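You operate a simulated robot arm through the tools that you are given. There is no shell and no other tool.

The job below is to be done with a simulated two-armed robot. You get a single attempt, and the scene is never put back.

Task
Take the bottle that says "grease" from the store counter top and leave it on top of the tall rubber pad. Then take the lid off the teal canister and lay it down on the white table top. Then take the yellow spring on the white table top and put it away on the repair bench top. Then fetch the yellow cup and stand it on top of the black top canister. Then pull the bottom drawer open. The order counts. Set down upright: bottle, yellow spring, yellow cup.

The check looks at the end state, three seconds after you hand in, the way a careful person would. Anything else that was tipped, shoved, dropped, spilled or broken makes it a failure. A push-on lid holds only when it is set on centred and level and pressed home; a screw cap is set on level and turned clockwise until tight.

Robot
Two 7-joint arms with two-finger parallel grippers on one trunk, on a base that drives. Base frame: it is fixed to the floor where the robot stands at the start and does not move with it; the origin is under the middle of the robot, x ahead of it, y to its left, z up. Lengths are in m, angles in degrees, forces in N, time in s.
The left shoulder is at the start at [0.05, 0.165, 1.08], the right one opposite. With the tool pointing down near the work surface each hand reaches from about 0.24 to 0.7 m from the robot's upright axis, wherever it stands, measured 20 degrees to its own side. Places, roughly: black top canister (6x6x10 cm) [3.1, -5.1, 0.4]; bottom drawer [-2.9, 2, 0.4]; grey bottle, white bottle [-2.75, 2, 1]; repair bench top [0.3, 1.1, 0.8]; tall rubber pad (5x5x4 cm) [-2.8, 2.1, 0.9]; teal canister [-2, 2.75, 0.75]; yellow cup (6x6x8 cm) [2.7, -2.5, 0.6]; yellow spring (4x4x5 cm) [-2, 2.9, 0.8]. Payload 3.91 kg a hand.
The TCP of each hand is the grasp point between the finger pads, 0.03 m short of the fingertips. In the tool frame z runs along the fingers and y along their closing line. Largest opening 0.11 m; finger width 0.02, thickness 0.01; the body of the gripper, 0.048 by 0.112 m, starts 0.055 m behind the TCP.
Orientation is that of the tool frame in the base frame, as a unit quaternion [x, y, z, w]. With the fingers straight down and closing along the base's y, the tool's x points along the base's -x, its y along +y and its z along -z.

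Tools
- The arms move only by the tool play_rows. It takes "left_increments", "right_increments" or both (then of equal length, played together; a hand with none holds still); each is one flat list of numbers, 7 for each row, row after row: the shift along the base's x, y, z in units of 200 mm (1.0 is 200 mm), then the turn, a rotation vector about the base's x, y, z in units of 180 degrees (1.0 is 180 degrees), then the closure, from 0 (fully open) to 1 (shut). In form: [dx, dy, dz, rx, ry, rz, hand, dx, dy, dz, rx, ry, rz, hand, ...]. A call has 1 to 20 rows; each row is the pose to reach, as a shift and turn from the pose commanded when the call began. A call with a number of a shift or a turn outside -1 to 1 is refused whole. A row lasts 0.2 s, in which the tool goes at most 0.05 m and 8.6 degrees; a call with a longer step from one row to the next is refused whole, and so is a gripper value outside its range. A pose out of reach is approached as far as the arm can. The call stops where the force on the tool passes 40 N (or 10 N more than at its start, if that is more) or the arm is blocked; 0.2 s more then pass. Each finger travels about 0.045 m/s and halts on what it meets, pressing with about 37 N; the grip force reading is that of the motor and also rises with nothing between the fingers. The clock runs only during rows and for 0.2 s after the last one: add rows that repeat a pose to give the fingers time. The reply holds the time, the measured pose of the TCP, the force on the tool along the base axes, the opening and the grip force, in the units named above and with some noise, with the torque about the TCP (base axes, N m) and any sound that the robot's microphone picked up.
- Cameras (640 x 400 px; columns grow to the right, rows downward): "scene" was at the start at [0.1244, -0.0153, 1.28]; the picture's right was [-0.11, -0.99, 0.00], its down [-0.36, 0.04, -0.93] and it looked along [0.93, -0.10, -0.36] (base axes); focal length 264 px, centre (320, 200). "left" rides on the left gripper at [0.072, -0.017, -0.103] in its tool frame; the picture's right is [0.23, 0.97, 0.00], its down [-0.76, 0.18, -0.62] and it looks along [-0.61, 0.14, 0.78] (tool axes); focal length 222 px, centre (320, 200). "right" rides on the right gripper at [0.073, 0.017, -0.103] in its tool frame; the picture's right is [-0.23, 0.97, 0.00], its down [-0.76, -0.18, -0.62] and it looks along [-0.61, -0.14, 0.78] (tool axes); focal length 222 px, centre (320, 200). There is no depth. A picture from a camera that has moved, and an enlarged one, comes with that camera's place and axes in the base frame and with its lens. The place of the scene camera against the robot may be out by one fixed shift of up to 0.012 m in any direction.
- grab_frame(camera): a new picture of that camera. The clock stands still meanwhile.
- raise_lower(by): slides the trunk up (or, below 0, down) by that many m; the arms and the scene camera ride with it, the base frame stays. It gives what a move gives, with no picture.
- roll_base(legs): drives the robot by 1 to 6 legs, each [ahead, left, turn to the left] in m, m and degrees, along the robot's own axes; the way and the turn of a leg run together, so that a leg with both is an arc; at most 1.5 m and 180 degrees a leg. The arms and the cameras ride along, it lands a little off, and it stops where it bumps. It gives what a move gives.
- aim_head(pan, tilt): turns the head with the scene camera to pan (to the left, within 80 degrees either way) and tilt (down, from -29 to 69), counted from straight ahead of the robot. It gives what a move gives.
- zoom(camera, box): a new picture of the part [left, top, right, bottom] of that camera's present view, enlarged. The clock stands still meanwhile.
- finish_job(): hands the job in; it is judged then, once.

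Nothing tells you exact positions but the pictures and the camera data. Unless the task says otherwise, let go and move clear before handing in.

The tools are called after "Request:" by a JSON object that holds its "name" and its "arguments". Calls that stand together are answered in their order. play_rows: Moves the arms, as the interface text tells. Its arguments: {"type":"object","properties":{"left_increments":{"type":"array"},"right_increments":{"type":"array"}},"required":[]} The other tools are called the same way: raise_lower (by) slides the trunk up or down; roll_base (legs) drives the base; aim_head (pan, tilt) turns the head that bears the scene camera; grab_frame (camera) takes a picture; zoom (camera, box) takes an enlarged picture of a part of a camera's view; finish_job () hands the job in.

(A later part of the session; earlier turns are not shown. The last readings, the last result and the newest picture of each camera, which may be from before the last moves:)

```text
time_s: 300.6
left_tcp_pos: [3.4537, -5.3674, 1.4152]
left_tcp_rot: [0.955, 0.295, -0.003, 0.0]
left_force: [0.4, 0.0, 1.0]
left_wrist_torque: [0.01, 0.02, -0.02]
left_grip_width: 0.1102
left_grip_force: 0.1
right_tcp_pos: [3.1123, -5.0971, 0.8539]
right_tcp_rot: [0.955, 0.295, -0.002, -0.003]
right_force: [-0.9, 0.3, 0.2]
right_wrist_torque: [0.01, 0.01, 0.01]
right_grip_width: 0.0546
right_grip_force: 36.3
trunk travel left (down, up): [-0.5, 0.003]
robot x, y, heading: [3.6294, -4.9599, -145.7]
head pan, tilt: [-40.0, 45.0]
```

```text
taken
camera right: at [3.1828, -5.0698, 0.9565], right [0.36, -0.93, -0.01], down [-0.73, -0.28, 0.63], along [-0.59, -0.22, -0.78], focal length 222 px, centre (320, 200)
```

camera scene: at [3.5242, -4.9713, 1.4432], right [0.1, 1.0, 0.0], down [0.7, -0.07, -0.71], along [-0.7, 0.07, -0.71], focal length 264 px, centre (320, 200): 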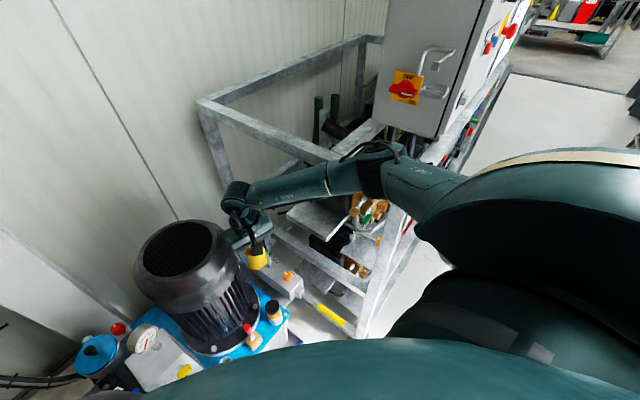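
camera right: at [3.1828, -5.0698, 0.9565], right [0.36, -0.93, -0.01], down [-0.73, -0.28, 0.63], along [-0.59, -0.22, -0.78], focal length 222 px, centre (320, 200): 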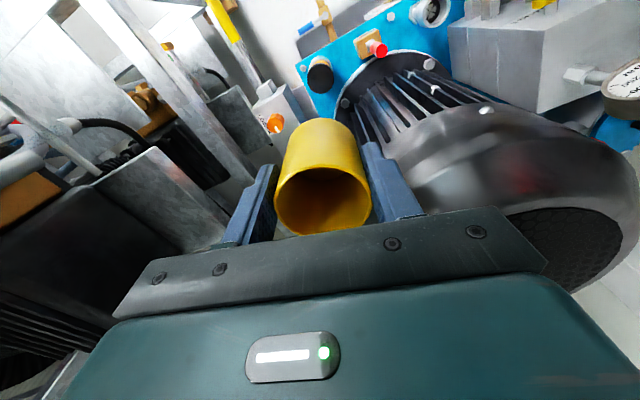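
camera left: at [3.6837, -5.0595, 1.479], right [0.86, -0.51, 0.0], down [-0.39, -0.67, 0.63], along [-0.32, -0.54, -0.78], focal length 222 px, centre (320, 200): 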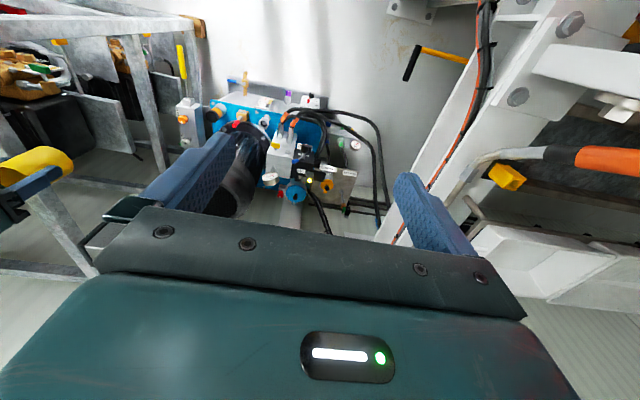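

I need to verify the clearance between the wrist and the motor before going lower. Zooming in on the motor and canister.

Request:
{"name": "zoom", "arguments": {"camera": "scene", "box": [120, 200, 320, 360]}}

Request:
{"name": "zoom", "arguments": {"camera": "right", "box": [260, 0, 640, 320]}}

Request:
{"name": "grab_frame", "arguments": {"camera": "left"}}

```text
2.50 times, centred on (220, 280) of scene
camera zoom: at [3.5242, -4.9713, 1.4432], right [0.1, 1.0, 0.0], down [0.7, -0.07, -0.71], along [-0.7, 0.07, -0.71], focal length 659 px, centre (570, 0)
```

zoom: 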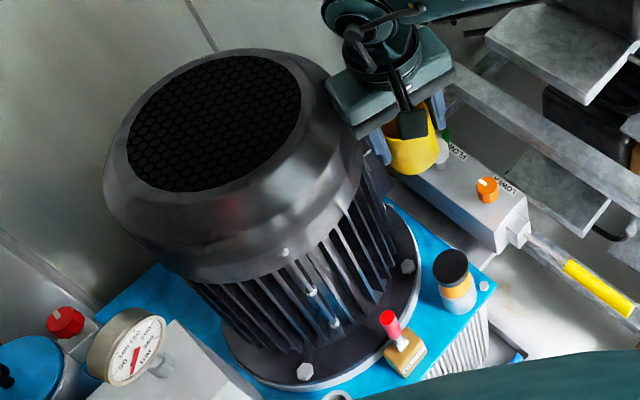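

```text
1.25 times, centred on (450, 160) of right
camera zoom: at [3.1828, -5.0698, 0.9565], right [0.36, -0.93, -0.01], down [-0.73, -0.28, 0.63], along [-0.59, -0.22, -0.78], focal length 278 px, centre (158, 250)
```

zoom: 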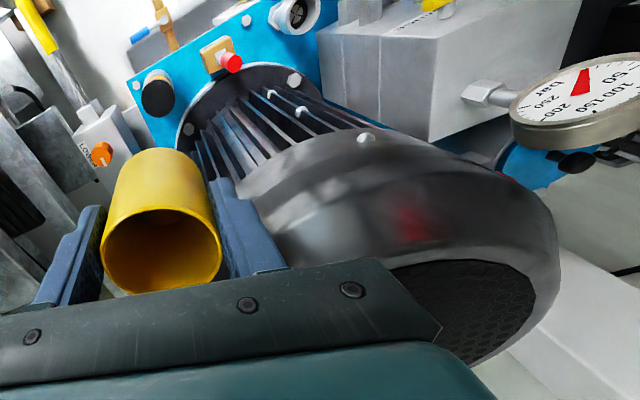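

```text
taken
camera left: at [3.5058, -5.3131, 1.5189], right [0.74, -0.68, 0.0], down [-0.53, -0.58, 0.63], along [-0.42, -0.46, -0.78], focal length 222 px, centre (320, 200)
```

left: 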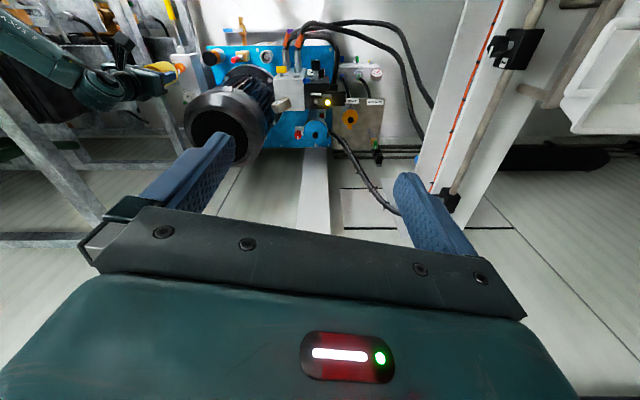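

Motor axis is ≈(3.07,-5.31), radius ≈0.13, so there's ~3 cm clearance to palm and ~4 cm to the wrist. Descending to TCP z≈0.72.

Request:
{"name": "play_rows", "arguments": {"right_increments": [0, 0, -0.15, 0, 0, 0, 1, 0, 0, -0.3, 0, 0, 0, 1, 0, 0, -0.45, 0, 0, 0, 1, 0, 0, -0.6, 0, 0, 0, 1, 0, 0, -0.66, 0, 0, 0, 1]}}

Request:
{"name": "grab_frame", "arguments": {"camera": "scene"}}

Request:
{"name": "grab_frame", "arguments": {"camera": "right"}}

```text
time_s: 301.9
left_tcp_pos: [3.4558, -5.3675, 1.4162]
left_tcp_rot: [0.955, 0.295, -0.003, 0.0]
left_force: [-0.2, 0.1, 0.2]
left_wrist_torque: [0.01, -0.03, -0.01]
left_grip_width: 0.1102
left_grip_force: 0.0
right_tcp_pos: [3.1118, -5.0962, 0.7192]
right_tcp_rot: [0.956, 0.295, -0.004, -0.003]
right_force: [-0.9, 0.3, -0.7]
right_wrist_torque: [0.02, 0.0, -0.01]
right_grip_width: 0.0544
right_grip_force: 37.1
trunk travel left (down, up): [-0.5, 0.003]
robot x, y, heading: [3.6269, -4.9616, -146.0]
head pan, tilt: [-40.0, 45.0]
```

```text
taken
camera scene: at [3.5245, -4.9711, 1.4433], right [0.1, 1.0, 0.0], down [0.7, -0.07, -0.71], along [-0.7, 0.07, -0.71], focal length 264 px, centre (320, 200)
```

scene: 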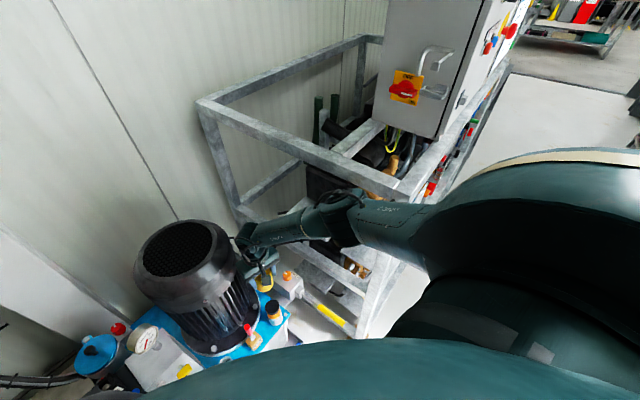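

```text
taken
camera right: at [3.1821, -5.0699, 0.823], right [0.36, -0.93, -0.01], down [-0.73, -0.28, 0.63], along [-0.59, -0.22, -0.78], focal length 222 px, centre (320, 200)
```

right: 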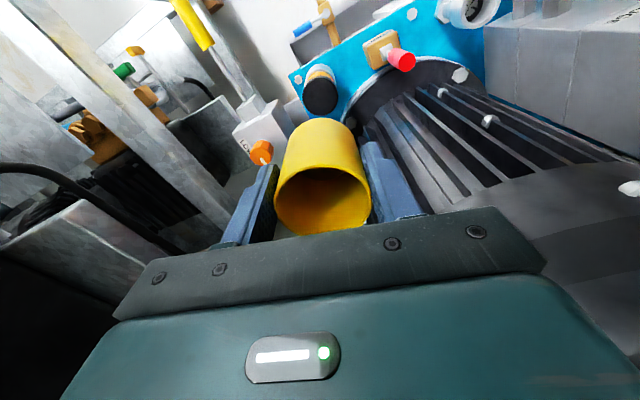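

Elbow tucked inside the rack line, cup right above the canister (re-measured (3.113,-5.098)). Lowering with the trunk.

Request:
{"name": "raise_lower", "arguments": {"by": -0.11}}

Request:
{"name": "grab_frame", "arguments": {"camera": "right"}}

Request:
{"name": "grab_frame", "arguments": {"camera": "scene"}}

```text
time_s: 303.3
left_tcp_pos: [3.4567, -5.366, 1.3058]
left_tcp_rot: [0.956, 0.295, -0.003, 0.001]
left_force: [-0.1, 0.6, -0.2]
left_wrist_torque: [-0.01, 0.01, 0.04]
left_grip_width: 0.11
left_grip_force: 0.0
right_tcp_pos: [3.1122, -5.0963, 0.6104]
right_tcp_rot: [0.956, 0.295, -0.003, -0.003]
right_force: [-0.3, -1.0, -0.2]
right_wrist_torque: [0.0, -0.02, 0.0]
right_grip_width: 0.0545
right_grip_force: 36.9
trunk travel left (down, up): [-0.39, 0.113]
robot x, y, heading: [3.6288, -4.9592, -145.6]
head pan, tilt: [-40.0, 45.0]
```

```text
taken
camera right: at [3.1822, -5.0701, 0.7135], right [0.36, -0.93, -0.01], down [-0.73, -0.28, 0.63], along [-0.59, -0.22, -0.78], focal length 222 px, centre (320, 200)
```

right: 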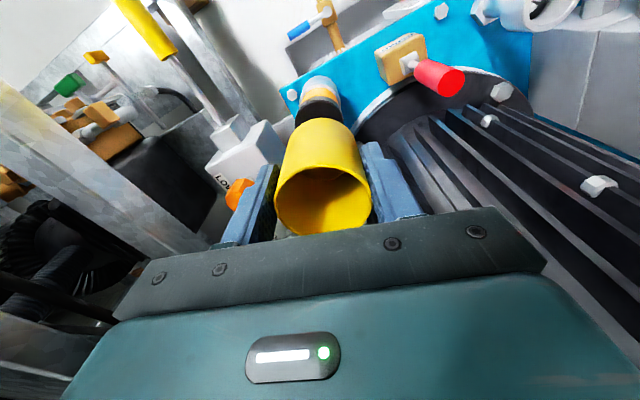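

```text
taken
camera scene: at [3.5246, -4.971, 1.3333], right [0.1, 1.0, 0.0], down [0.7, -0.07, -0.71], along [-0.7, 0.07, -0.71], focal length 264 px, centre (320, 200)
```

scene: 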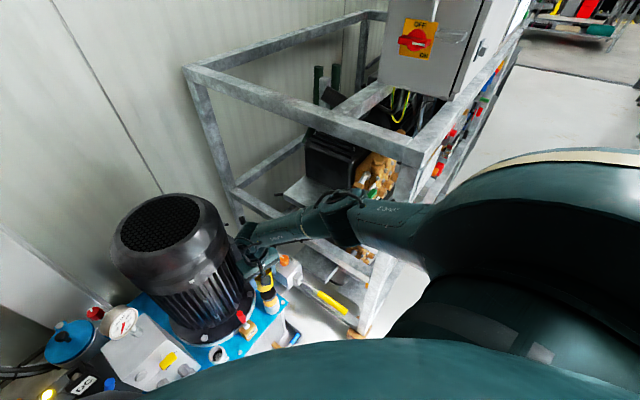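

Zooming to check cup/canister alignment.

Request:
{"name": "zoom", "arguments": {"camera": "scene", "box": [225, 235, 325, 335]}}

Request:
{"name": "zoom", "arguments": {"camera": "right", "box": [250, 60, 410, 190]}}

```text
4.00 times, centred on (275, 285) of scene
camera zoom: at [3.5246, -4.971, 1.3333], right [0.1, 1.0, 0.0], down [0.7, -0.07, -0.71], along [-0.7, 0.07, -0.71], focal length 1055 px, centre (500, -140)
```

zoom: 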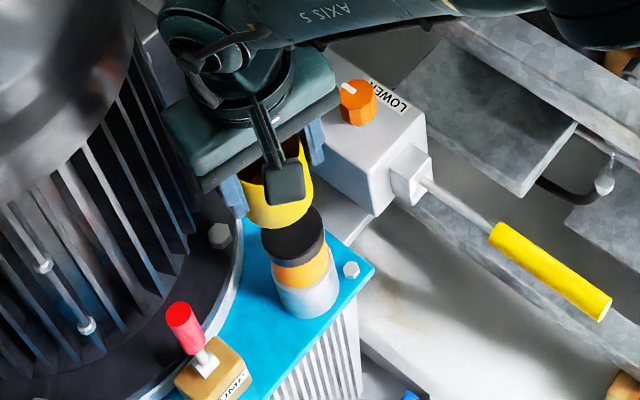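

```text
3.08 times, centred on (330, 125) of right
camera zoom: at [3.1822, -5.0701, 0.7135], right [0.36, -0.93, -0.01], down [-0.73, -0.28, 0.63], along [-0.59, -0.22, -0.78], focal length 684 px, centre (289, 431)
```

zoom: 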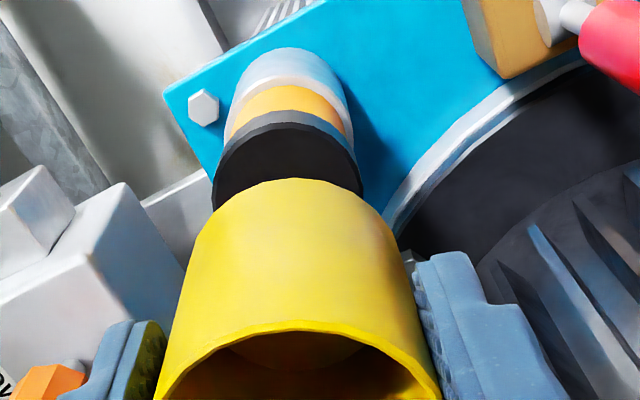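

Aligned within ~3 mm. Small sideways correction, then lower the trunk to just above contact.

Request:
{"name": "play_rows", "arguments": {"right_increments": [-0.003, 0.01, 0, 0, 0, 0, 1]}}

Request:
{"name": "raise_lower", "arguments": {"by": -0.045}}

Request:
{"name": "zoom", "arguments": {"camera": "right", "box": [250, 60, 410, 190]}}

Request:
{"name": "zoom", "arguments": {"camera": "scene", "box": [225, 235, 325, 335]}}

```text
time_s: 303.7
left_tcp_pos: [3.456, -5.3676, 1.3041]
left_tcp_rot: [0.956, 0.294, -0.003, -0.001]
left_force: [0.2, 1.0, -1.0]
left_wrist_torque: [0.01, -0.02, 0.0]
left_grip_width: 0.11
left_grip_force: 0.1
right_tcp_pos: [3.1133, -5.095, 0.6112]
right_tcp_rot: [0.955, 0.295, -0.002, -0.002]
right_force: [0.6, 0.7, -0.6]
right_wrist_torque: [-0.02, -0.04, -0.02]
right_grip_width: 0.0545
right_grip_force: 37.1
trunk travel left (down, up): [-0.39, 0.113]
robot x, y, heading: [3.6277, -4.9592, -145.9]
head pan, tilt: [-40.0, 45.0]
```

```text
time_s: 304.5
left_tcp_pos: [3.4565, -5.3669, 1.2609]
left_tcp_rot: [0.955, 0.295, -0.003, 0.0]
left_force: [-0.4, -0.4, -0.2]
left_wrist_torque: [0.02, -0.01, 0.03]
left_grip_width: 0.1101
left_grip_force: 0.1
right_tcp_pos: [3.1123, -5.095, 0.5653]
right_tcp_rot: [0.956, 0.295, -0.002, -0.003]
right_force: [0.4, 0.2, -0.7]
right_wrist_torque: [0.0, 0.0, 0.0]
right_grip_width: 0.0544
right_grip_force: 36.9
trunk travel left (down, up): [-0.345, 0.158]
robot x, y, heading: [3.6277, -4.9579, -145.5]
head pan, tilt: [-40.0, 45.0]
```

```text
3.08 times, centred on (330, 125) of right
camera zoom: at [3.1819, -5.0682, 0.6685], right [0.36, -0.93, -0.01], down [-0.73, -0.28, 0.63], along [-0.59, -0.22, -0.78], focal length 684 px, centre (289, 431)
```

zoom: 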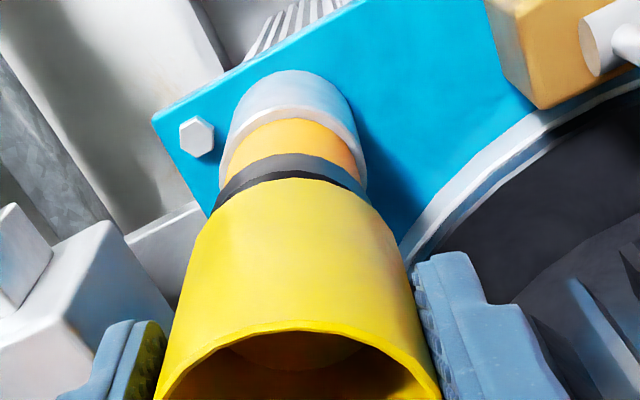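

```text
4.00 times, centred on (275, 285) of scene
camera zoom: at [3.5247, -4.971, 1.2882], right [0.1, 1.0, 0.0], down [0.7, -0.07, -0.71], along [-0.7, 0.07, -0.71], focal length 1055 px, centre (500, -140)
```

zoom: 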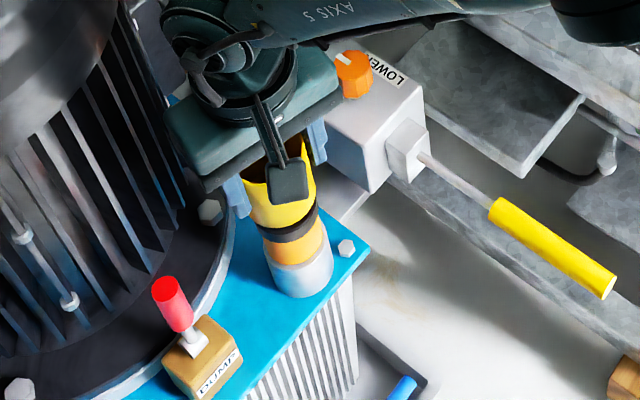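

Nearly touching and close to aligned. Correcting ~3 mm away from me and lowering to contact.

Request:
{"name": "play_rows", "arguments": {"right_increments": [-0.015, 0.0, -0.01, 0, 0, 0, 1, -0.016, 0.001, -0.03, 0, 0, 0, 1, -0.016, 0.001, -0.05, 0, 0, 0, 1, -0.016, 0.001, -0.05, 0, 0, 0, 1]}}

Request:
{"name": "zoom", "arguments": {"camera": "right", "box": [250, 60, 410, 190]}}

```text
time_s: 305.5
left_tcp_pos: [3.4555, -5.3672, 1.2604]
left_tcp_rot: [0.956, 0.295, -0.002, 0.0]
left_force: [0.2, 0.3, -0.4]
left_wrist_torque: [0.03, -0.01, 0.0]
left_grip_width: 0.1102
left_grip_force: 0.0
right_tcp_pos: [3.1085, -5.0951, 0.5556]
right_tcp_rot: [0.956, 0.295, -0.003, -0.003]
right_force: [-0.1, -0.6, 0.7]
right_wrist_torque: [0.0, 0.03, -0.01]
right_grip_width: 0.0544
right_grip_force: 37.2
trunk travel left (down, up): [-0.345, 0.158]
robot x, y, heading: [3.6264, -4.9589, -145.6]
head pan, tilt: [-40.0, 45.0]
```

```text
3.08 times, centred on (330, 125) of right
camera zoom: at [3.1788, -5.068, 0.6584], right [0.36, -0.93, -0.01], down [-0.73, -0.28, 0.63], along [-0.59, -0.22, -0.78], focal length 684 px, centre (289, 431)
```

zoom: 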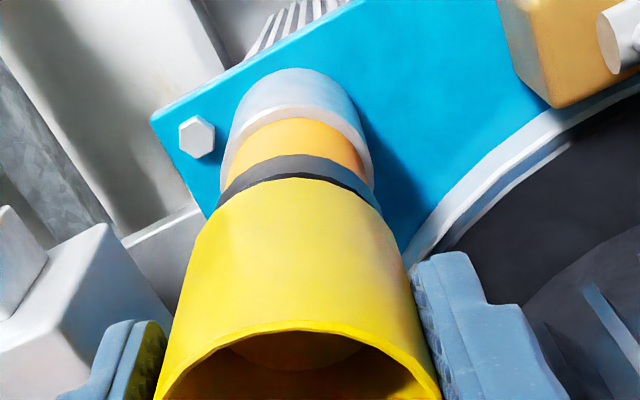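

Laterally aligned now. Continuing down slowly.

Request:
{"name": "play_rows", "arguments": {"right_increments": [0, 0, -0.01, 0, 0, 0, 1, 0, 0, -0.02, 0, 0, 0, 1, 0, 0, -0.02, 0, 0, 0, 1]}}

Request:
{"name": "play_rows", "arguments": {"right_increments": [0, 0, -0.01, 0, 0, 0, 1, 0, 0, -0.015, 0, 0, 0, 1, 0, 0, -0.015, 0, 0, 0, 1]}}

Request:
{"name": "zoom", "arguments": {"camera": "right", "box": [250, 60, 410, 190]}}

```text
time_s: 306.3
left_tcp_pos: [3.4561, -5.3674, 1.2613]
left_tcp_rot: [0.955, 0.295, -0.002, 0.0]
left_force: [0.1, -0.6, -1.0]
left_wrist_torque: [-0.06, 0.04, 0.0]
left_grip_width: 0.1097
left_grip_force: 0.0
right_tcp_pos: [3.107, -5.0935, 0.5517]
right_tcp_rot: [0.956, 0.295, -0.003, -0.002]
right_force: [0.7, 0.7, -0.1]
right_wrist_torque: [0.01, 0.02, -0.02]
right_grip_width: 0.0544
right_grip_force: 36.9
trunk travel left (down, up): [-0.345, 0.158]
robot x, y, heading: [3.6303, -4.9555, -145.7]
head pan, tilt: [-40.0, 45.0]
```

```text
time_s: 307.1
left_tcp_pos: [3.4566, -5.3672, 1.2605]
left_tcp_rot: [0.956, 0.295, -0.002, 0.0]
left_force: [-0.7, 0.6, -0.4]
left_wrist_torque: [0.02, 0.01, -0.04]
left_grip_width: 0.1102
left_grip_force: 0.1
right_tcp_pos: [3.1075, -5.0936, 0.5482]
right_tcp_rot: [0.956, 0.294, -0.002, -0.003]
right_force: [0.0, -0.2, -1.1]
right_wrist_torque: [-0.01, 0.02, 0.0]
right_grip_width: 0.0545
right_grip_force: 37.1
trunk travel left (down, up): [-0.345, 0.158]
robot x, y, heading: [3.6263, -4.9603, -145.9]
head pan, tilt: [-40.0, 45.0]
```

```text
3.08 times, centred on (330, 125) of right
camera zoom: at [3.1788, -5.0677, 0.6514], right [0.36, -0.93, -0.01], down [-0.73, -0.28, 0.63], along [-0.59, -0.22, -0.78], focal length 684 px, centre (289, 431)
```

zoom: 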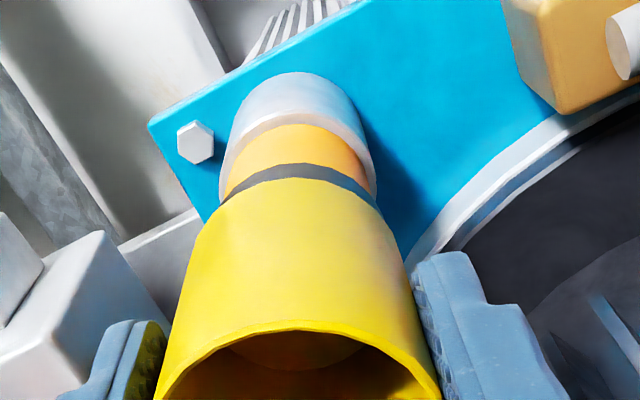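

No contact yet. Continuing.

Request:
{"name": "play_rows", "arguments": {"right_increments": [0, 0, -0.01, 0, 0, 0, 1, 0, 0, -0.015, 0, 0, 0, 1, 0, 0, -0.015, 0, 0, 0, 1]}}

Request:
{"name": "play_rows", "arguments": {"right_increments": [0, 0, -0.005, 0, 0, 0, 1, 0, 0, -0.01, 0, 0, 0, 1, 0, 0, -0.01, 0, 0, 0, 1]}}

Request:
{"name": "zoom", "arguments": {"camera": "right", "box": [250, 60, 410, 190]}}

Request:
{"name": "zoom", "arguments": {"camera": "scene", "box": [225, 235, 325, 335]}}

```text
time_s: 307.9
left_tcp_pos: [3.4581, -5.3653, 1.2607]
left_tcp_rot: [0.955, 0.295, -0.004, 0.0]
left_force: [-0.8, -0.2, -0.3]
left_wrist_torque: [0.0, 0.04, 0.02]
left_grip_width: 0.11
left_grip_force: 0.1
right_tcp_pos: [3.1076, -5.0959, 0.5459]
right_tcp_rot: [0.956, 0.294, -0.004, -0.003]
right_force: [1.9, 2.4, 15.4]
right_wrist_torque: [0.13, -0.08, -0.06]
right_grip_width: 0.0545
right_grip_force: 37.2
trunk travel left (down, up): [-0.345, 0.158]
robot x, y, heading: [3.6282, -4.9576, -145.5]
head pan, tilt: [-40.0, 45.0]
```

```text
time_s: 308.7
left_tcp_pos: [3.4574, -5.3676, 1.2607]
left_tcp_rot: [0.955, 0.295, -0.004, 0.0]
left_force: [-0.5, -0.7, 0.6]
left_wrist_torque: [0.03, 0.0, -0.01]
left_grip_width: 0.1098
left_grip_force: 0.1
right_tcp_pos: [3.1068, -5.0947, 0.5451]
right_tcp_rot: [0.956, 0.294, -0.004, -0.002]
right_force: [-1.9, 0.6, 15.9]
right_wrist_torque: [-0.03, 0.24, -0.02]
right_grip_width: 0.0545
right_grip_force: 36.9
trunk travel left (down, up): [-0.345, 0.158]
robot x, y, heading: [3.6317, -4.9572, -145.8]
head pan, tilt: [-40.0, 45.0]
```

```text
3.08 times, centred on (330, 125) of right
camera zoom: at [3.1787, -5.0682, 0.647], right [0.36, -0.93, -0.01], down [-0.72, -0.28, 0.63], along [-0.59, -0.22, -0.78], focal length 684 px, centre (289, 431)
```

zoom: 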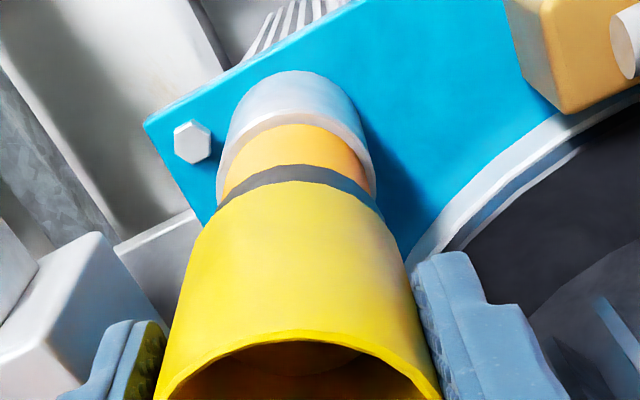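

```text
4.00 times, centred on (275, 285) of scene
camera zoom: at [3.5259, -4.9707, 1.2884], right [0.1, 1.0, 0.0], down [0.7, -0.07, -0.71], along [-0.7, 0.07, -0.71], focal length 1055 px, centre (500, -140)
```

zoom: 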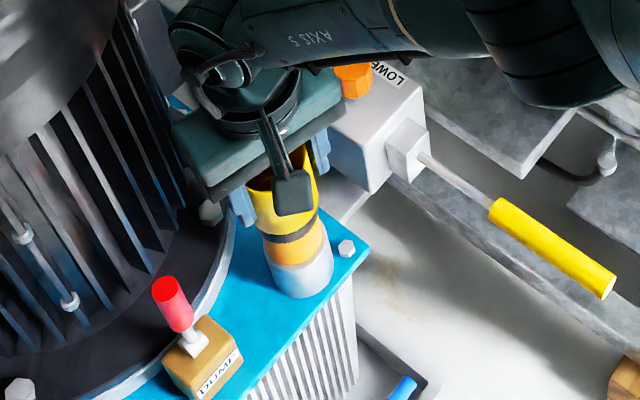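

Contact: the cup rests on the black top. Relieving pressure and opening slightly, then raising with the trunk.

Request:
{"name": "play_rows", "arguments": {"right_increments": [0, 0, 0.008, 0, 0, 0, 1, 0, 0, 0.013, 0, 0, 0, 1, 0, 0, 0.013, 0, 0, 0, 0.48, 0, 0, 0.013, 0, 0, 0, 0.42, 0, 0, 0.013, 0, 0, 0, 0.35, 0, 0, 0.013, 0, 0, 0, 0.3, 0, 0, 0.013, 0, 0, 0, 0.3]}}

Request:
{"name": "grab_frame", "arguments": {"camera": "right"}}

Request:
{"name": "zoom", "arguments": {"camera": "scene", "box": [225, 235, 325, 335]}}

```text
time_s: 310.3
left_tcp_pos: [3.457, -5.3668, 1.261]
left_tcp_rot: [0.955, 0.295, -0.003, -0.001]
left_force: [-0.4, 0.0, -0.1]
left_wrist_torque: [-0.02, 0.01, 0.02]
left_grip_width: 0.11
left_grip_force: 0.1
right_tcp_pos: [3.1089, -5.0954, 0.545]
right_tcp_rot: [0.956, 0.295, -0.003, -0.003]
right_force: [-0.9, -0.8, 0.0]
right_wrist_torque: [-0.02, -0.03, 0.0]
right_grip_width: 0.0771
right_grip_force: 0.1
trunk travel left (down, up): [-0.345, 0.158]
robot x, y, heading: [3.6275, -4.9546, -145.6]
head pan, tilt: [-40.0, 45.0]
```

```text
taken
camera right: at [3.1787, -5.0682, 0.6486], right [0.36, -0.93, -0.01], down [-0.73, -0.28, 0.63], along [-0.59, -0.22, -0.78], focal length 222 px, centre (320, 200)
```

right: 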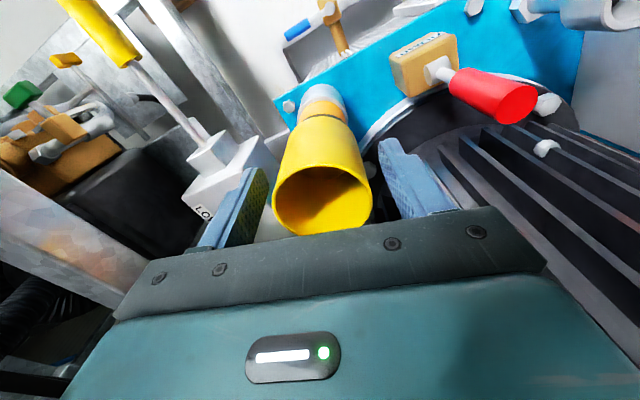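

```text
4.00 times, centred on (275, 285) of scene
camera zoom: at [3.5245, -4.9711, 1.2882], right [0.1, 1.0, 0.0], down [0.7, -0.07, -0.71], along [-0.7, 0.07, -0.71], focal length 1055 px, centre (500, -140)
```

zoom: 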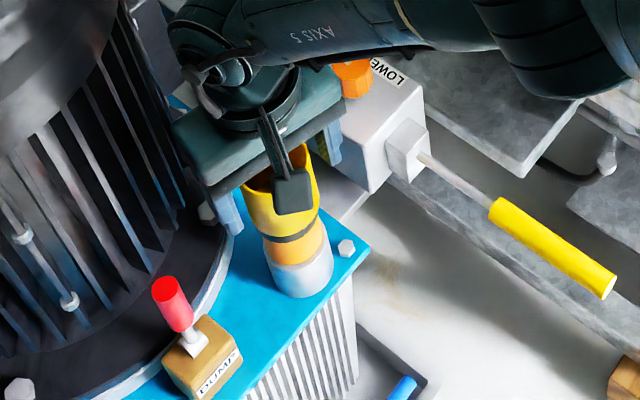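

Cup stands upright on the canister. Raising with the trunk.

Request:
{"name": "raise_lower", "arguments": {"by": 0.155}}

Request:
{"name": "grab_frame", "arguments": {"camera": "scene"}}

Request:
{"name": "grab_frame", "arguments": {"camera": "right"}}

```text
time_s: 312.1
left_tcp_pos: [3.4562, -5.3675, 1.4144]
left_tcp_rot: [0.955, 0.295, -0.002, 0.0]
left_force: [-0.4, -0.4, -0.2]
left_wrist_torque: [0.0, 0.01, 0.0]
left_grip_width: 0.11
left_grip_force: 0.2
right_tcp_pos: [3.1085, -5.0952, 0.7007]
right_tcp_rot: [0.956, 0.295, -0.003, -0.003]
right_force: [0.0, -0.2, 0.9]
right_wrist_torque: [0.01, -0.03, -0.01]
right_grip_width: 0.0774
right_grip_force: 0.0
trunk travel left (down, up): [-0.5, 0.003]
robot x, y, heading: [3.6282, -4.9616, -145.6]
head pan, tilt: [-40.0, 45.0]
```

```text
taken
camera scene: at [3.5244, -4.9712, 1.4432], right [0.1, 1.0, 0.0], down [0.7, -0.07, -0.71], along [-0.7, 0.07, -0.71], focal length 264 px, centre (320, 200)
```

scene: 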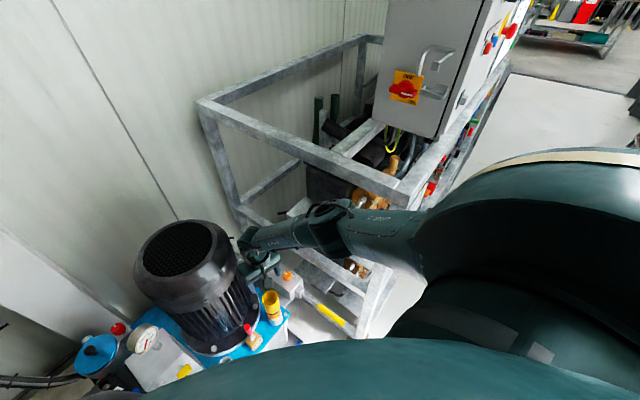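

```text
taken
camera right: at [3.1787, -5.0683, 0.8035], right [0.36, -0.93, -0.01], down [-0.73, -0.28, 0.63], along [-0.59, -0.22, -0.78], focal length 222 px, centre (320, 200)
```

right: 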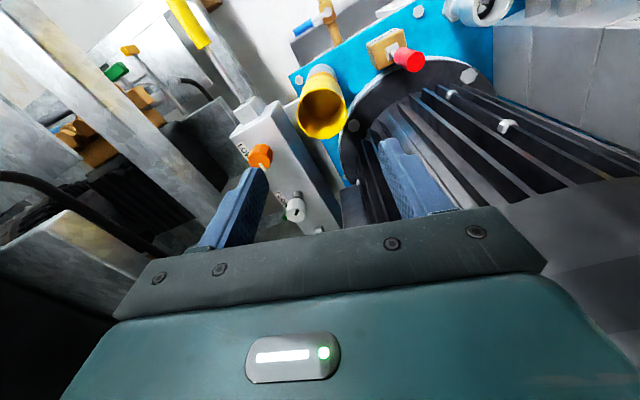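

Cup is standing on the canister. Raising the arm along the same path as it came down.

Request:
{"name": "play_rows", "arguments": {"right_increments": [0, 0, 0.2, 0, 0, 0, 0.3, 0, 0, 0.4, 0, 0, 0, 0.3, 0, 0, 0.6, 0, 0, 0, 0.3, 0, 0, 0.8, 0, 0, 0, 0.3, 0, 0, 1.0, 0, 0, 0, 0.3]}}

Request:
{"name": "grab_frame", "arguments": {"camera": "scene"}}

```text
time_s: 313.3
left_tcp_pos: [3.457, -5.3676, 1.4149]
left_tcp_rot: [0.956, 0.295, -0.003, 0.0]
left_force: [-0.1, -0.5, 0.7]
left_wrist_torque: [0.02, 0.01, 0.01]
left_grip_width: 0.1099
left_grip_force: 0.1
right_tcp_pos: [3.1087, -5.0925, 0.9029]
right_tcp_rot: [0.955, 0.295, -0.003, -0.002]
right_force: [-0.2, 0.4, -0.2]
right_wrist_torque: [0.01, 0.0, -0.03]
right_grip_width: 0.0769
right_grip_force: 0.1
trunk travel left (down, up): [-0.5, 0.003]
robot x, y, heading: [3.6268, -4.9596, -145.8]
head pan, tilt: [-40.0, 45.0]
```

```text
taken
camera scene: at [3.5248, -4.9709, 1.4432], right [0.1, 1.0, 0.0], down [0.7, -0.07, -0.71], along [-0.7, 0.07, -0.71], focal length 264 px, centre (320, 200)
```

scene: 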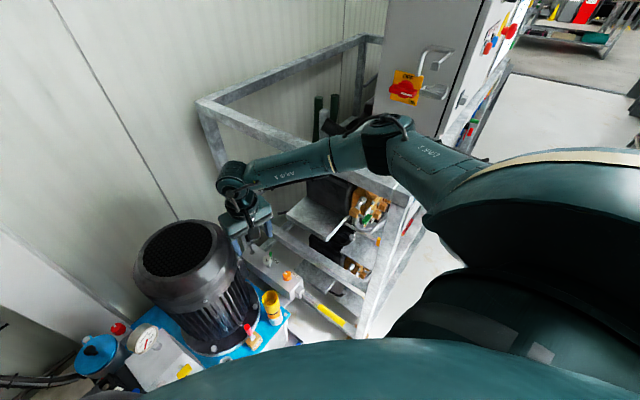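

Clear. Continuing up to travel height.

Request:
{"name": "play_rows", "arguments": {"right_increments": [0, 0, 0.2, 0, 0, 0, 0.3, 0, 0, 0.4, 0, 0, 0, 0.3, 0, 0, 0.6, 0, 0, 0, 0.3, 0, 0, 0.8, 0, 0, 0, 0.3, 0, 0, 1.0, 0, 0, 0, 0.3, 0, 0, 1.0, 0, 0, 0, 0]}}

Request:
{"name": "zoom", "arguments": {"camera": "scene", "box": [205, 240, 345, 350]}}

Request:
{"name": "grab_frame", "arguments": {"camera": "scene"}}

```text
time_s: 314.7
left_tcp_pos: [3.4565, -5.3667, 1.4155]
left_tcp_rot: [0.956, 0.294, -0.003, -0.001]
left_force: [0.2, -0.2, 0.6]
left_wrist_torque: [-0.02, -0.01, -0.05]
left_grip_width: 0.1102
left_grip_force: 0.1
right_tcp_pos: [3.1098, -5.0961, 1.1014]
right_tcp_rot: [0.956, 0.295, -0.003, -0.002]
right_force: [-0.7, 0.5, 0.6]
right_wrist_torque: [-0.02, 0.0, 0.05]
right_grip_width: 0.11
right_grip_force: 0.0
trunk travel left (down, up): [-0.5, 0.003]
robot x, y, heading: [3.6277, -4.9579, -145.5]
head pan, tilt: [-40.0, 45.0]
```

```text
3.64 times, centred on (275, 295) of scene
camera zoom: at [3.5243, -4.971, 1.4432], right [0.1, 1.0, 0.0], down [0.7, -0.07, -0.71], along [-0.7, 0.07, -0.71], focal length 959 px, centre (484, -146)
```

zoom: 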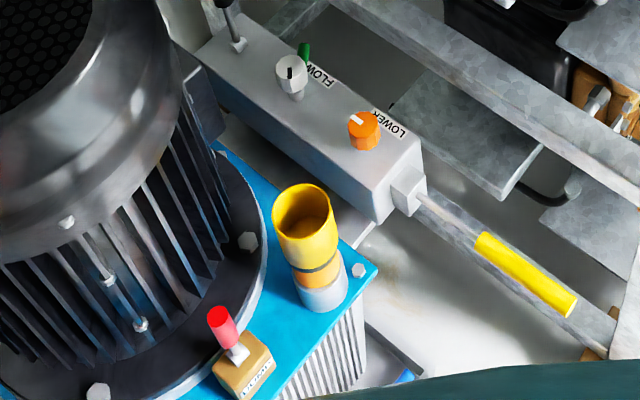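

```text
taken
camera scene: at [3.5243, -4.971, 1.4432], right [0.1, 1.0, 0.0], down [0.7, -0.07, -0.71], along [-0.7, 0.07, -0.71], focal length 264 px, centre (320, 200)
```

scene: 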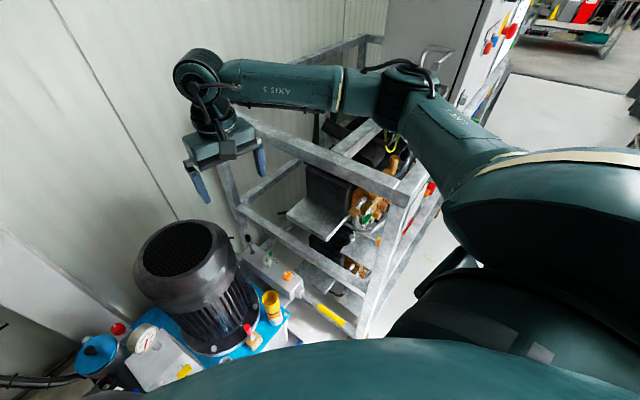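

Cup placement is good. Raising the right hand a bit, backing out, turning right, and driving back through the corridor.

Request:
{"name": "play_rows", "arguments": {"right_increments": [0, 0, 0.2, 0, 0, 0, 0, 0.05, 0.03, 0.4, 0, 0, 0, 0, 0.1, 0.07, 0.6, 0, 0, 0, 0]}}

Request:
{"name": "roll_base", "arguments": {"legs": [[-0.35, -0.08, 0], [0, 0, -78]]}}

Request:
{"name": "aim_head", "arguments": {"pan": 0, "tilt": 20}}

Request:
{"name": "grab_frame", "arguments": {"camera": "scene"}}

```text
time_s: 315.5
left_tcp_pos: [3.4573, -5.3679, 1.4164]
left_tcp_rot: [0.956, 0.295, -0.003, 0.0]
left_force: [-0.5, -0.3, 0.0]
left_wrist_torque: [-0.01, 0.0, 0.0]
left_grip_width: 0.1099
left_grip_force: 0.1
right_tcp_pos: [3.128, -5.0818, 1.2212]
right_tcp_rot: [0.956, 0.293, -0.003, -0.003]
right_force: [0.0, 0.4, 0.0]
right_wrist_torque: [0.0, 0.0, 0.02]
right_grip_width: 0.1103
right_grip_force: 0.0
trunk travel left (down, up): [-0.5, 0.003]
robot x, y, heading: [3.6265, -4.9573, -145.3]
head pan, tilt: [-40.0, 45.0]
```

```text
time_s: 321.2
left_tcp_pos: [3.4316, -4.6166, 1.4154]
left_tcp_rot: [0.927, -0.374, -0.002, -0.003]
left_force: [0.7, 0.4, 0.2]
left_wrist_torque: [0.03, 0.02, -0.02]
left_grip_width: 0.1101
left_grip_force: 0.0
right_tcp_pos: [3.6444, -4.2374, 1.2201]
right_tcp_rot: [0.928, -0.374, 0.0, -0.005]
right_force: [0.3, -0.5, 0.1]
right_wrist_torque: [-0.01, 0.0, 0.04]
right_grip_width: 0.1099
right_grip_force: 0.0
trunk travel left (down, up): [-0.5, 0.003]
robot x, y, heading: [3.8665, -4.7019, 136.2]
head pan, tilt: [-40.0, 45.0]
```

```text
time_s: 322.2
left_tcp_pos: [3.4316, -4.6156, 1.4153]
left_tcp_rot: [0.928, -0.374, -0.002, -0.003]
left_force: [-0.8, 0.2, -0.3]
left_wrist_torque: [0.02, -0.02, 0.0]
left_grip_width: 0.1099
left_grip_force: 0.2
right_tcp_pos: [3.6424, -4.2377, 1.2204]
right_tcp_rot: [0.927, -0.374, 0.001, -0.004]
right_force: [-0.3, -0.4, -0.3]
right_wrist_torque: [0.01, 0.0, 0.0]
right_grip_width: 0.1099
right_grip_force: 0.1
trunk travel left (down, up): [-0.5, 0.003]
robot x, y, heading: [3.8687, -4.6981, 136.4]
head pan, tilt: [0.0, 20.0]
```

```text
taken
camera scene: at [3.782, -4.6198, 1.4819], right [0.69, 0.72, 0.0], down [0.25, -0.24, -0.94], along [-0.68, 0.65, -0.34], focal length 264 px, centre (320, 200)
```

scene: 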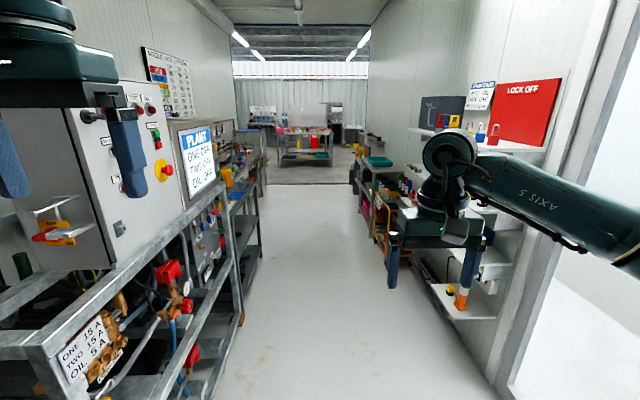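

Corridor view is clear. Driving ahead with a slight shift right.

Request:
{"name": "roll_base", "arguments": {"legs": [[1.3, -0.1, 1], [1.4, 0, 0], [1.3, 0, 0]]}}

Request:
{"name": "grab_frame", "arguments": {"camera": "scene"}}

```text
time_s: 341.6
left_tcp_pos: [0.5668, -1.7807, 1.416]
left_tcp_rot: [0.929, -0.371, -0.002, -0.001]
left_force: [0.8, 0.0, 0.0]
left_wrist_torque: [0.07, 0.0, 0.0]
left_grip_width: 0.11
left_grip_force: 0.0
right_tcp_pos: [0.7757, -1.3986, 1.2204]
right_tcp_rot: [0.928, -0.372, 0.0, -0.004]
right_force: [0.3, -0.1, -0.2]
right_wrist_torque: [0.0, -0.02, 0.0]
right_grip_width: 0.1101
right_grip_force: 0.1
trunk travel left (down, up): [-0.5, 0.003]
robot x, y, heading: [1.0019, -1.8622, 136.7]
head pan, tilt: [0.0, 20.0]
```

```text
taken
camera scene: at [0.9172, -1.7814, 1.4819], right [0.69, 0.73, 0.0], down [0.25, -0.24, -0.94], along [-0.68, 0.65, -0.34], focal length 264 px, centre (320, 200)
```

scene: 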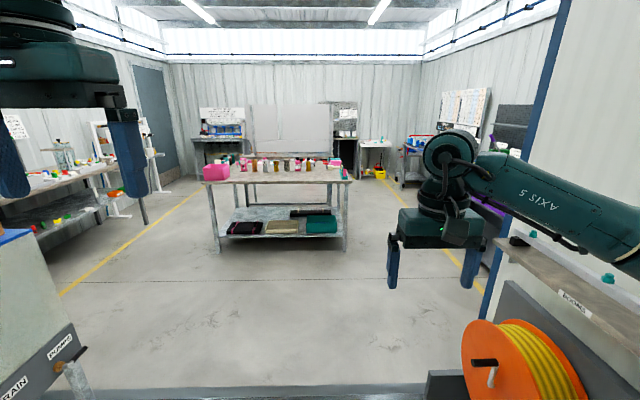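

Back at the doorway. Continuing through, strafing right into the aisle, and driving to the store counter end.

Request:
{"name": "roll_base", "arguments": {"legs": [[1.4, 0, 0], [0.5, 0, 0], [0, -0.82, 0], [1.4, 0, 0], [1.1, 0, 0]]}}

Request:
{"name": "aim_head", "arguments": {"pan": 0, "tilt": 35}}

Request:
{"name": "grab_frame", "arguments": {"camera": "scene"}}

```text
time_s: 369.9
left_tcp_pos: [-2.0348, 1.7763, 1.4144]
left_tcp_rot: [0.933, -0.36, -0.002, -0.002]
left_force: [0.1, 0.2, -0.1]
left_wrist_torque: [0.0, -0.05, 0.01]
left_grip_width: 0.1099
left_grip_force: 0.1
right_tcp_pos: [-1.8317, 2.1611, 1.2214]
right_tcp_rot: [0.933, -0.361, 0.0, -0.005]
right_force: [-0.3, 0.1, 0.1]
right_wrist_torque: [0.01, -0.02, -0.02]
right_grip_width: 0.11
right_grip_force: 0.0
trunk travel left (down, up): [-0.5, 0.003]
robot x, y, heading: [-1.5934, 1.7012, 137.7]
head pan, tilt: [0.0, 20.0]
```

```text
time_s: 370.6
left_tcp_pos: [-2.0333, 1.7775, 1.4147]
left_tcp_rot: [0.933, -0.361, -0.001, -0.002]
left_force: [-1.5, -0.3, 0.3]
left_wrist_torque: [-0.03, 0.03, -0.02]
left_grip_width: 0.1103
left_grip_force: 0.0
right_tcp_pos: [-1.832, 2.1616, 1.2206]
right_tcp_rot: [0.932, -0.361, 0.0, -0.003]
right_force: [0.0, -0.5, -0.3]
right_wrist_torque: [0.03, 0.0, 0.03]
right_grip_width: 0.11
right_grip_force: 0.0
trunk travel left (down, up): [-0.5, 0.003]
robot x, y, heading: [-1.5957, 1.7038, 137.9]
head pan, tilt: [0.0, 35.0]
```

```text
taken
camera scene: at [-1.6796, 1.7796, 1.4581], right [0.67, 0.74, 0.0], down [0.42, -0.39, -0.82], along [-0.61, 0.55, -0.57], focal length 264 px, centre (320, 200)
```

scene: 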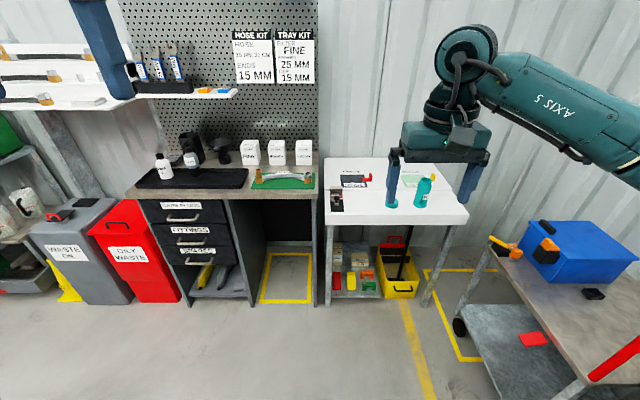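

The bottom drawer's handle is at about (-2.73, 1.96, 0.46). I need to stand ~0.75 m in front of it; looking left first to check space.

Request:
{"name": "aim_head", "arguments": {"pan": 60, "tilt": 30}}

Request:
{"name": "grab_frame", "arguments": {"camera": "scene"}}

Request:
{"name": "aim_head", "arguments": {"pan": 20, "tilt": 35}}

Request:
{"name": "zoom", "arguments": {"camera": "scene", "box": [200, 150, 440, 310]}}

```text
time_s: 371.9
left_tcp_pos: [-2.0338, 1.7773, 1.4161]
left_tcp_rot: [0.933, -0.36, -0.003, -0.002]
left_force: [-0.3, -1.1, -0.3]
left_wrist_torque: [-0.03, 0.0, -0.03]
left_grip_width: 0.11
left_grip_force: 0.2
right_tcp_pos: [-1.8328, 2.1615, 1.2212]
right_tcp_rot: [0.933, -0.361, 0.0, -0.003]
right_force: [0.1, 0.0, -0.6]
right_wrist_torque: [0.01, -0.01, 0.06]
right_grip_width: 0.1102
right_grip_force: 0.1
trunk travel left (down, up): [-0.5, 0.003]
robot x, y, heading: [-1.5977, 1.7058, 137.8]
head pan, tilt: [60.0, 30.0]
```

```text
taken
camera scene: at [-1.7006, 1.6929, 1.4658], right [-0.3, 0.95, 0.0], down [0.48, 0.15, -0.87], along [-0.82, -0.26, -0.5], focal length 264 px, centre (320, 200)
```

scene: 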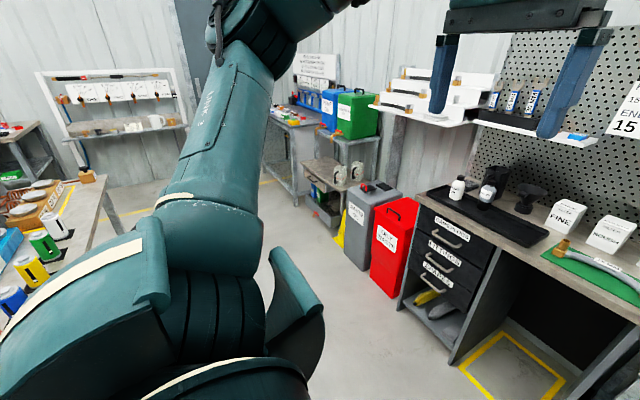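

```text
time_s: 373.0
left_tcp_pos: [-2.0332, 1.7774, 1.4152]
left_tcp_rot: [0.933, -0.36, -0.002, -0.002]
left_force: [-0.6, 0.4, -0.1]
left_wrist_torque: [0.02, 0.0, 0.02]
left_grip_width: 0.1099
left_grip_force: 0.0
right_tcp_pos: [-1.8321, 2.1621, 1.2207]
right_tcp_rot: [0.932, -0.361, -0.001, -0.004]
right_force: [0.9, 0.0, 0.1]
right_wrist_torque: [-0.05, 0.02, -0.02]
right_grip_width: 0.1098
right_grip_force: 0.1
trunk travel left (down, up): [-0.5, 0.003]
robot x, y, heading: [-1.5921, 1.7032, 137.7]
head pan, tilt: [20.0, 35.0]
```

```text
2.50 times, centred on (320, 230) of scene
camera zoom: at [-1.696, 1.7537, 1.4581], right [0.38, 0.93, 0.0], down [0.53, -0.22, -0.82], along [-0.76, 0.31, -0.57], focal length 659 px, centre (320, 125)
```

zoom: 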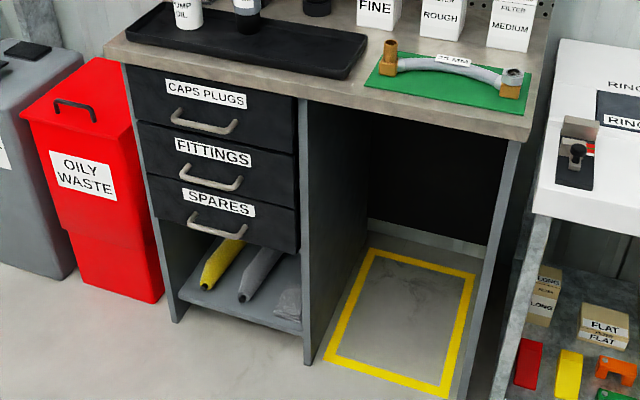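

The bottom drawer is labelled SPARES; the floor to the left is free. Moving in front of it and lowering the trunk.

Request:
{"name": "roll_base", "arguments": {"legs": [[0, 0.72, -1], [0.25, 0, 0]]}}

Request:
{"name": "raise_lower", "arguments": {"by": -0.3}}

Request:
{"name": "aim_head", "arguments": {"pan": -10, "tilt": 40}}

Request:
{"name": "grab_frame", "arguments": {"camera": "scene"}}

Request:
{"name": "grab_frame", "arguments": {"camera": "right"}}

```text
time_s: 381.3
left_tcp_pos: [-2.7144, 1.4238, 1.4169]
left_tcp_rot: [0.928, -0.373, -0.002, -0.002]
left_force: [-0.2, 0.8, 0.1]
left_wrist_torque: [-0.02, 0.0, -0.01]
left_grip_width: 0.11
left_grip_force: 0.1
right_tcp_pos: [-2.5029, 1.8026, 1.2202]
right_tcp_rot: [0.928, -0.372, 0.0, -0.004]
right_force: [0.6, 0.4, -0.7]
right_wrist_torque: [0.0, 0.0, 0.02]
right_grip_width: 0.1101
right_grip_force: 0.0
trunk travel left (down, up): [-0.5, 0.003]
robot x, y, heading: [-2.2749, 1.3368, 136.2]
head pan, tilt: [20.0, 35.0]
```

```text
time_s: 384.3
left_tcp_pos: [-2.7145, 1.4233, 1.1167]
left_tcp_rot: [0.928, -0.373, -0.002, -0.002]
left_force: [-0.4, 0.8, 0.4]
left_wrist_torque: [0.0, -0.03, -0.01]
left_grip_width: 0.1096
left_grip_force: 0.0
right_tcp_pos: [-2.5018, 1.8025, 0.9213]
right_tcp_rot: [0.928, -0.373, 0.0, -0.004]
right_force: [0.4, -0.3, -0.6]
right_wrist_torque: [-0.04, -0.02, -0.03]
right_grip_width: 0.1099
right_grip_force: 0.0
trunk travel left (down, up): [-0.2, 0.303]
robot x, y, heading: [-2.2793, 1.3355, 136.2]
head pan, tilt: [20.0, 35.0]
```

```text
time_s: 385.2
left_tcp_pos: [-2.7136, 1.423, 1.1151]
left_tcp_rot: [0.928, -0.373, -0.001, -0.002]
left_force: [-0.6, -0.4, 0.8]
left_wrist_torque: [0.01, 0.01, -0.02]
left_grip_width: 0.1101
left_grip_force: 0.1
right_tcp_pos: [-2.5029, 1.8013, 0.9216]
right_tcp_rot: [0.928, -0.373, 0.0, -0.003]
right_force: [-0.4, -0.2, -0.1]
right_wrist_torque: [-0.02, 0.0, -0.01]
right_grip_width: 0.11
right_grip_force: 0.0
trunk travel left (down, up): [-0.2, 0.303]
robot x, y, heading: [-2.2824, 1.3421, 136.2]
head pan, tilt: [-10.0, 40.0]
```

```text
taken
camera scene: at [-2.3466, 1.4241, 1.1505], right [0.81, 0.59, 0.0], down [0.38, -0.52, -0.77], along [-0.45, 0.62, -0.64], focal length 264 px, centre (320, 200)
```

scene: 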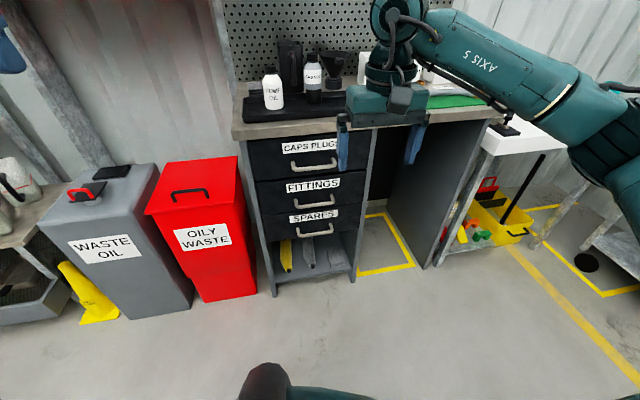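

```text
taken
camera right: at [-2.4616, 1.7392, 1.0238], right [-0.84, -0.55, -0.01], down [-0.43, 0.65, 0.63], along [-0.34, 0.53, -0.78], focal length 222 px, centre (320, 200)
```

right: 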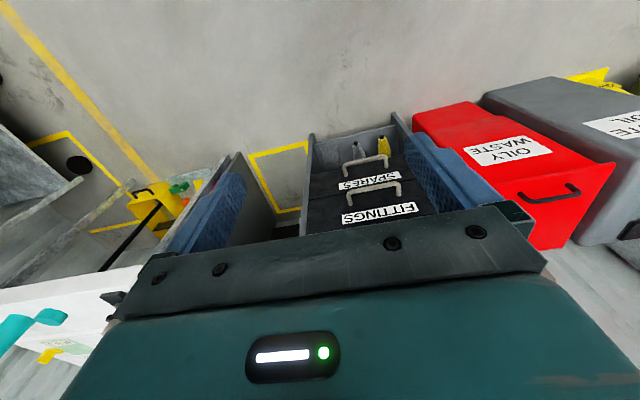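

Zooming on the bottom drawer handle.

Request:
{"name": "zoom", "arguments": {"camera": "scene", "box": [250, 140, 380, 270]}}

Request:
{"name": "zoom", "arguments": {"camera": "right", "box": [300, 110, 440, 230]}}

```text
3.08 times, centred on (315, 205) of scene
camera zoom: at [-2.3466, 1.4241, 1.1505], right [0.81, 0.59, 0.0], down [0.38, -0.52, -0.77], along [-0.45, 0.62, -0.64], focal length 812 px, centre (335, 185)
```

zoom: 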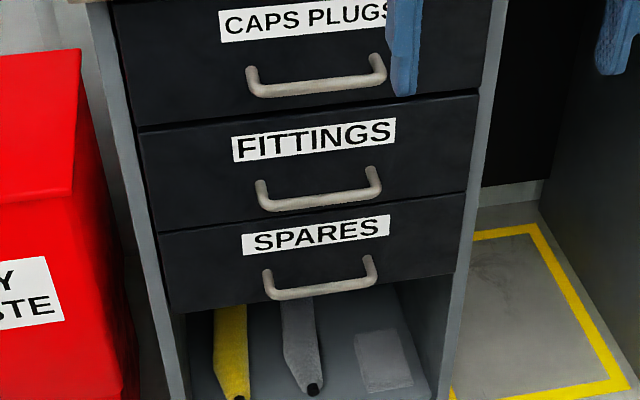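

```text
3.33 times, centred on (370, 170) of right
camera zoom: at [-2.4616, 1.7392, 1.0238], right [-0.84, -0.55, -0.01], down [-0.43, 0.65, 0.63], along [-0.34, 0.53, -0.78], focal length 740 px, centre (153, 300)
```

zoom: 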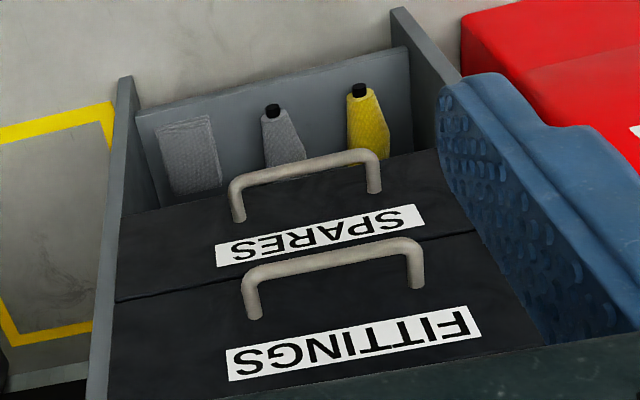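

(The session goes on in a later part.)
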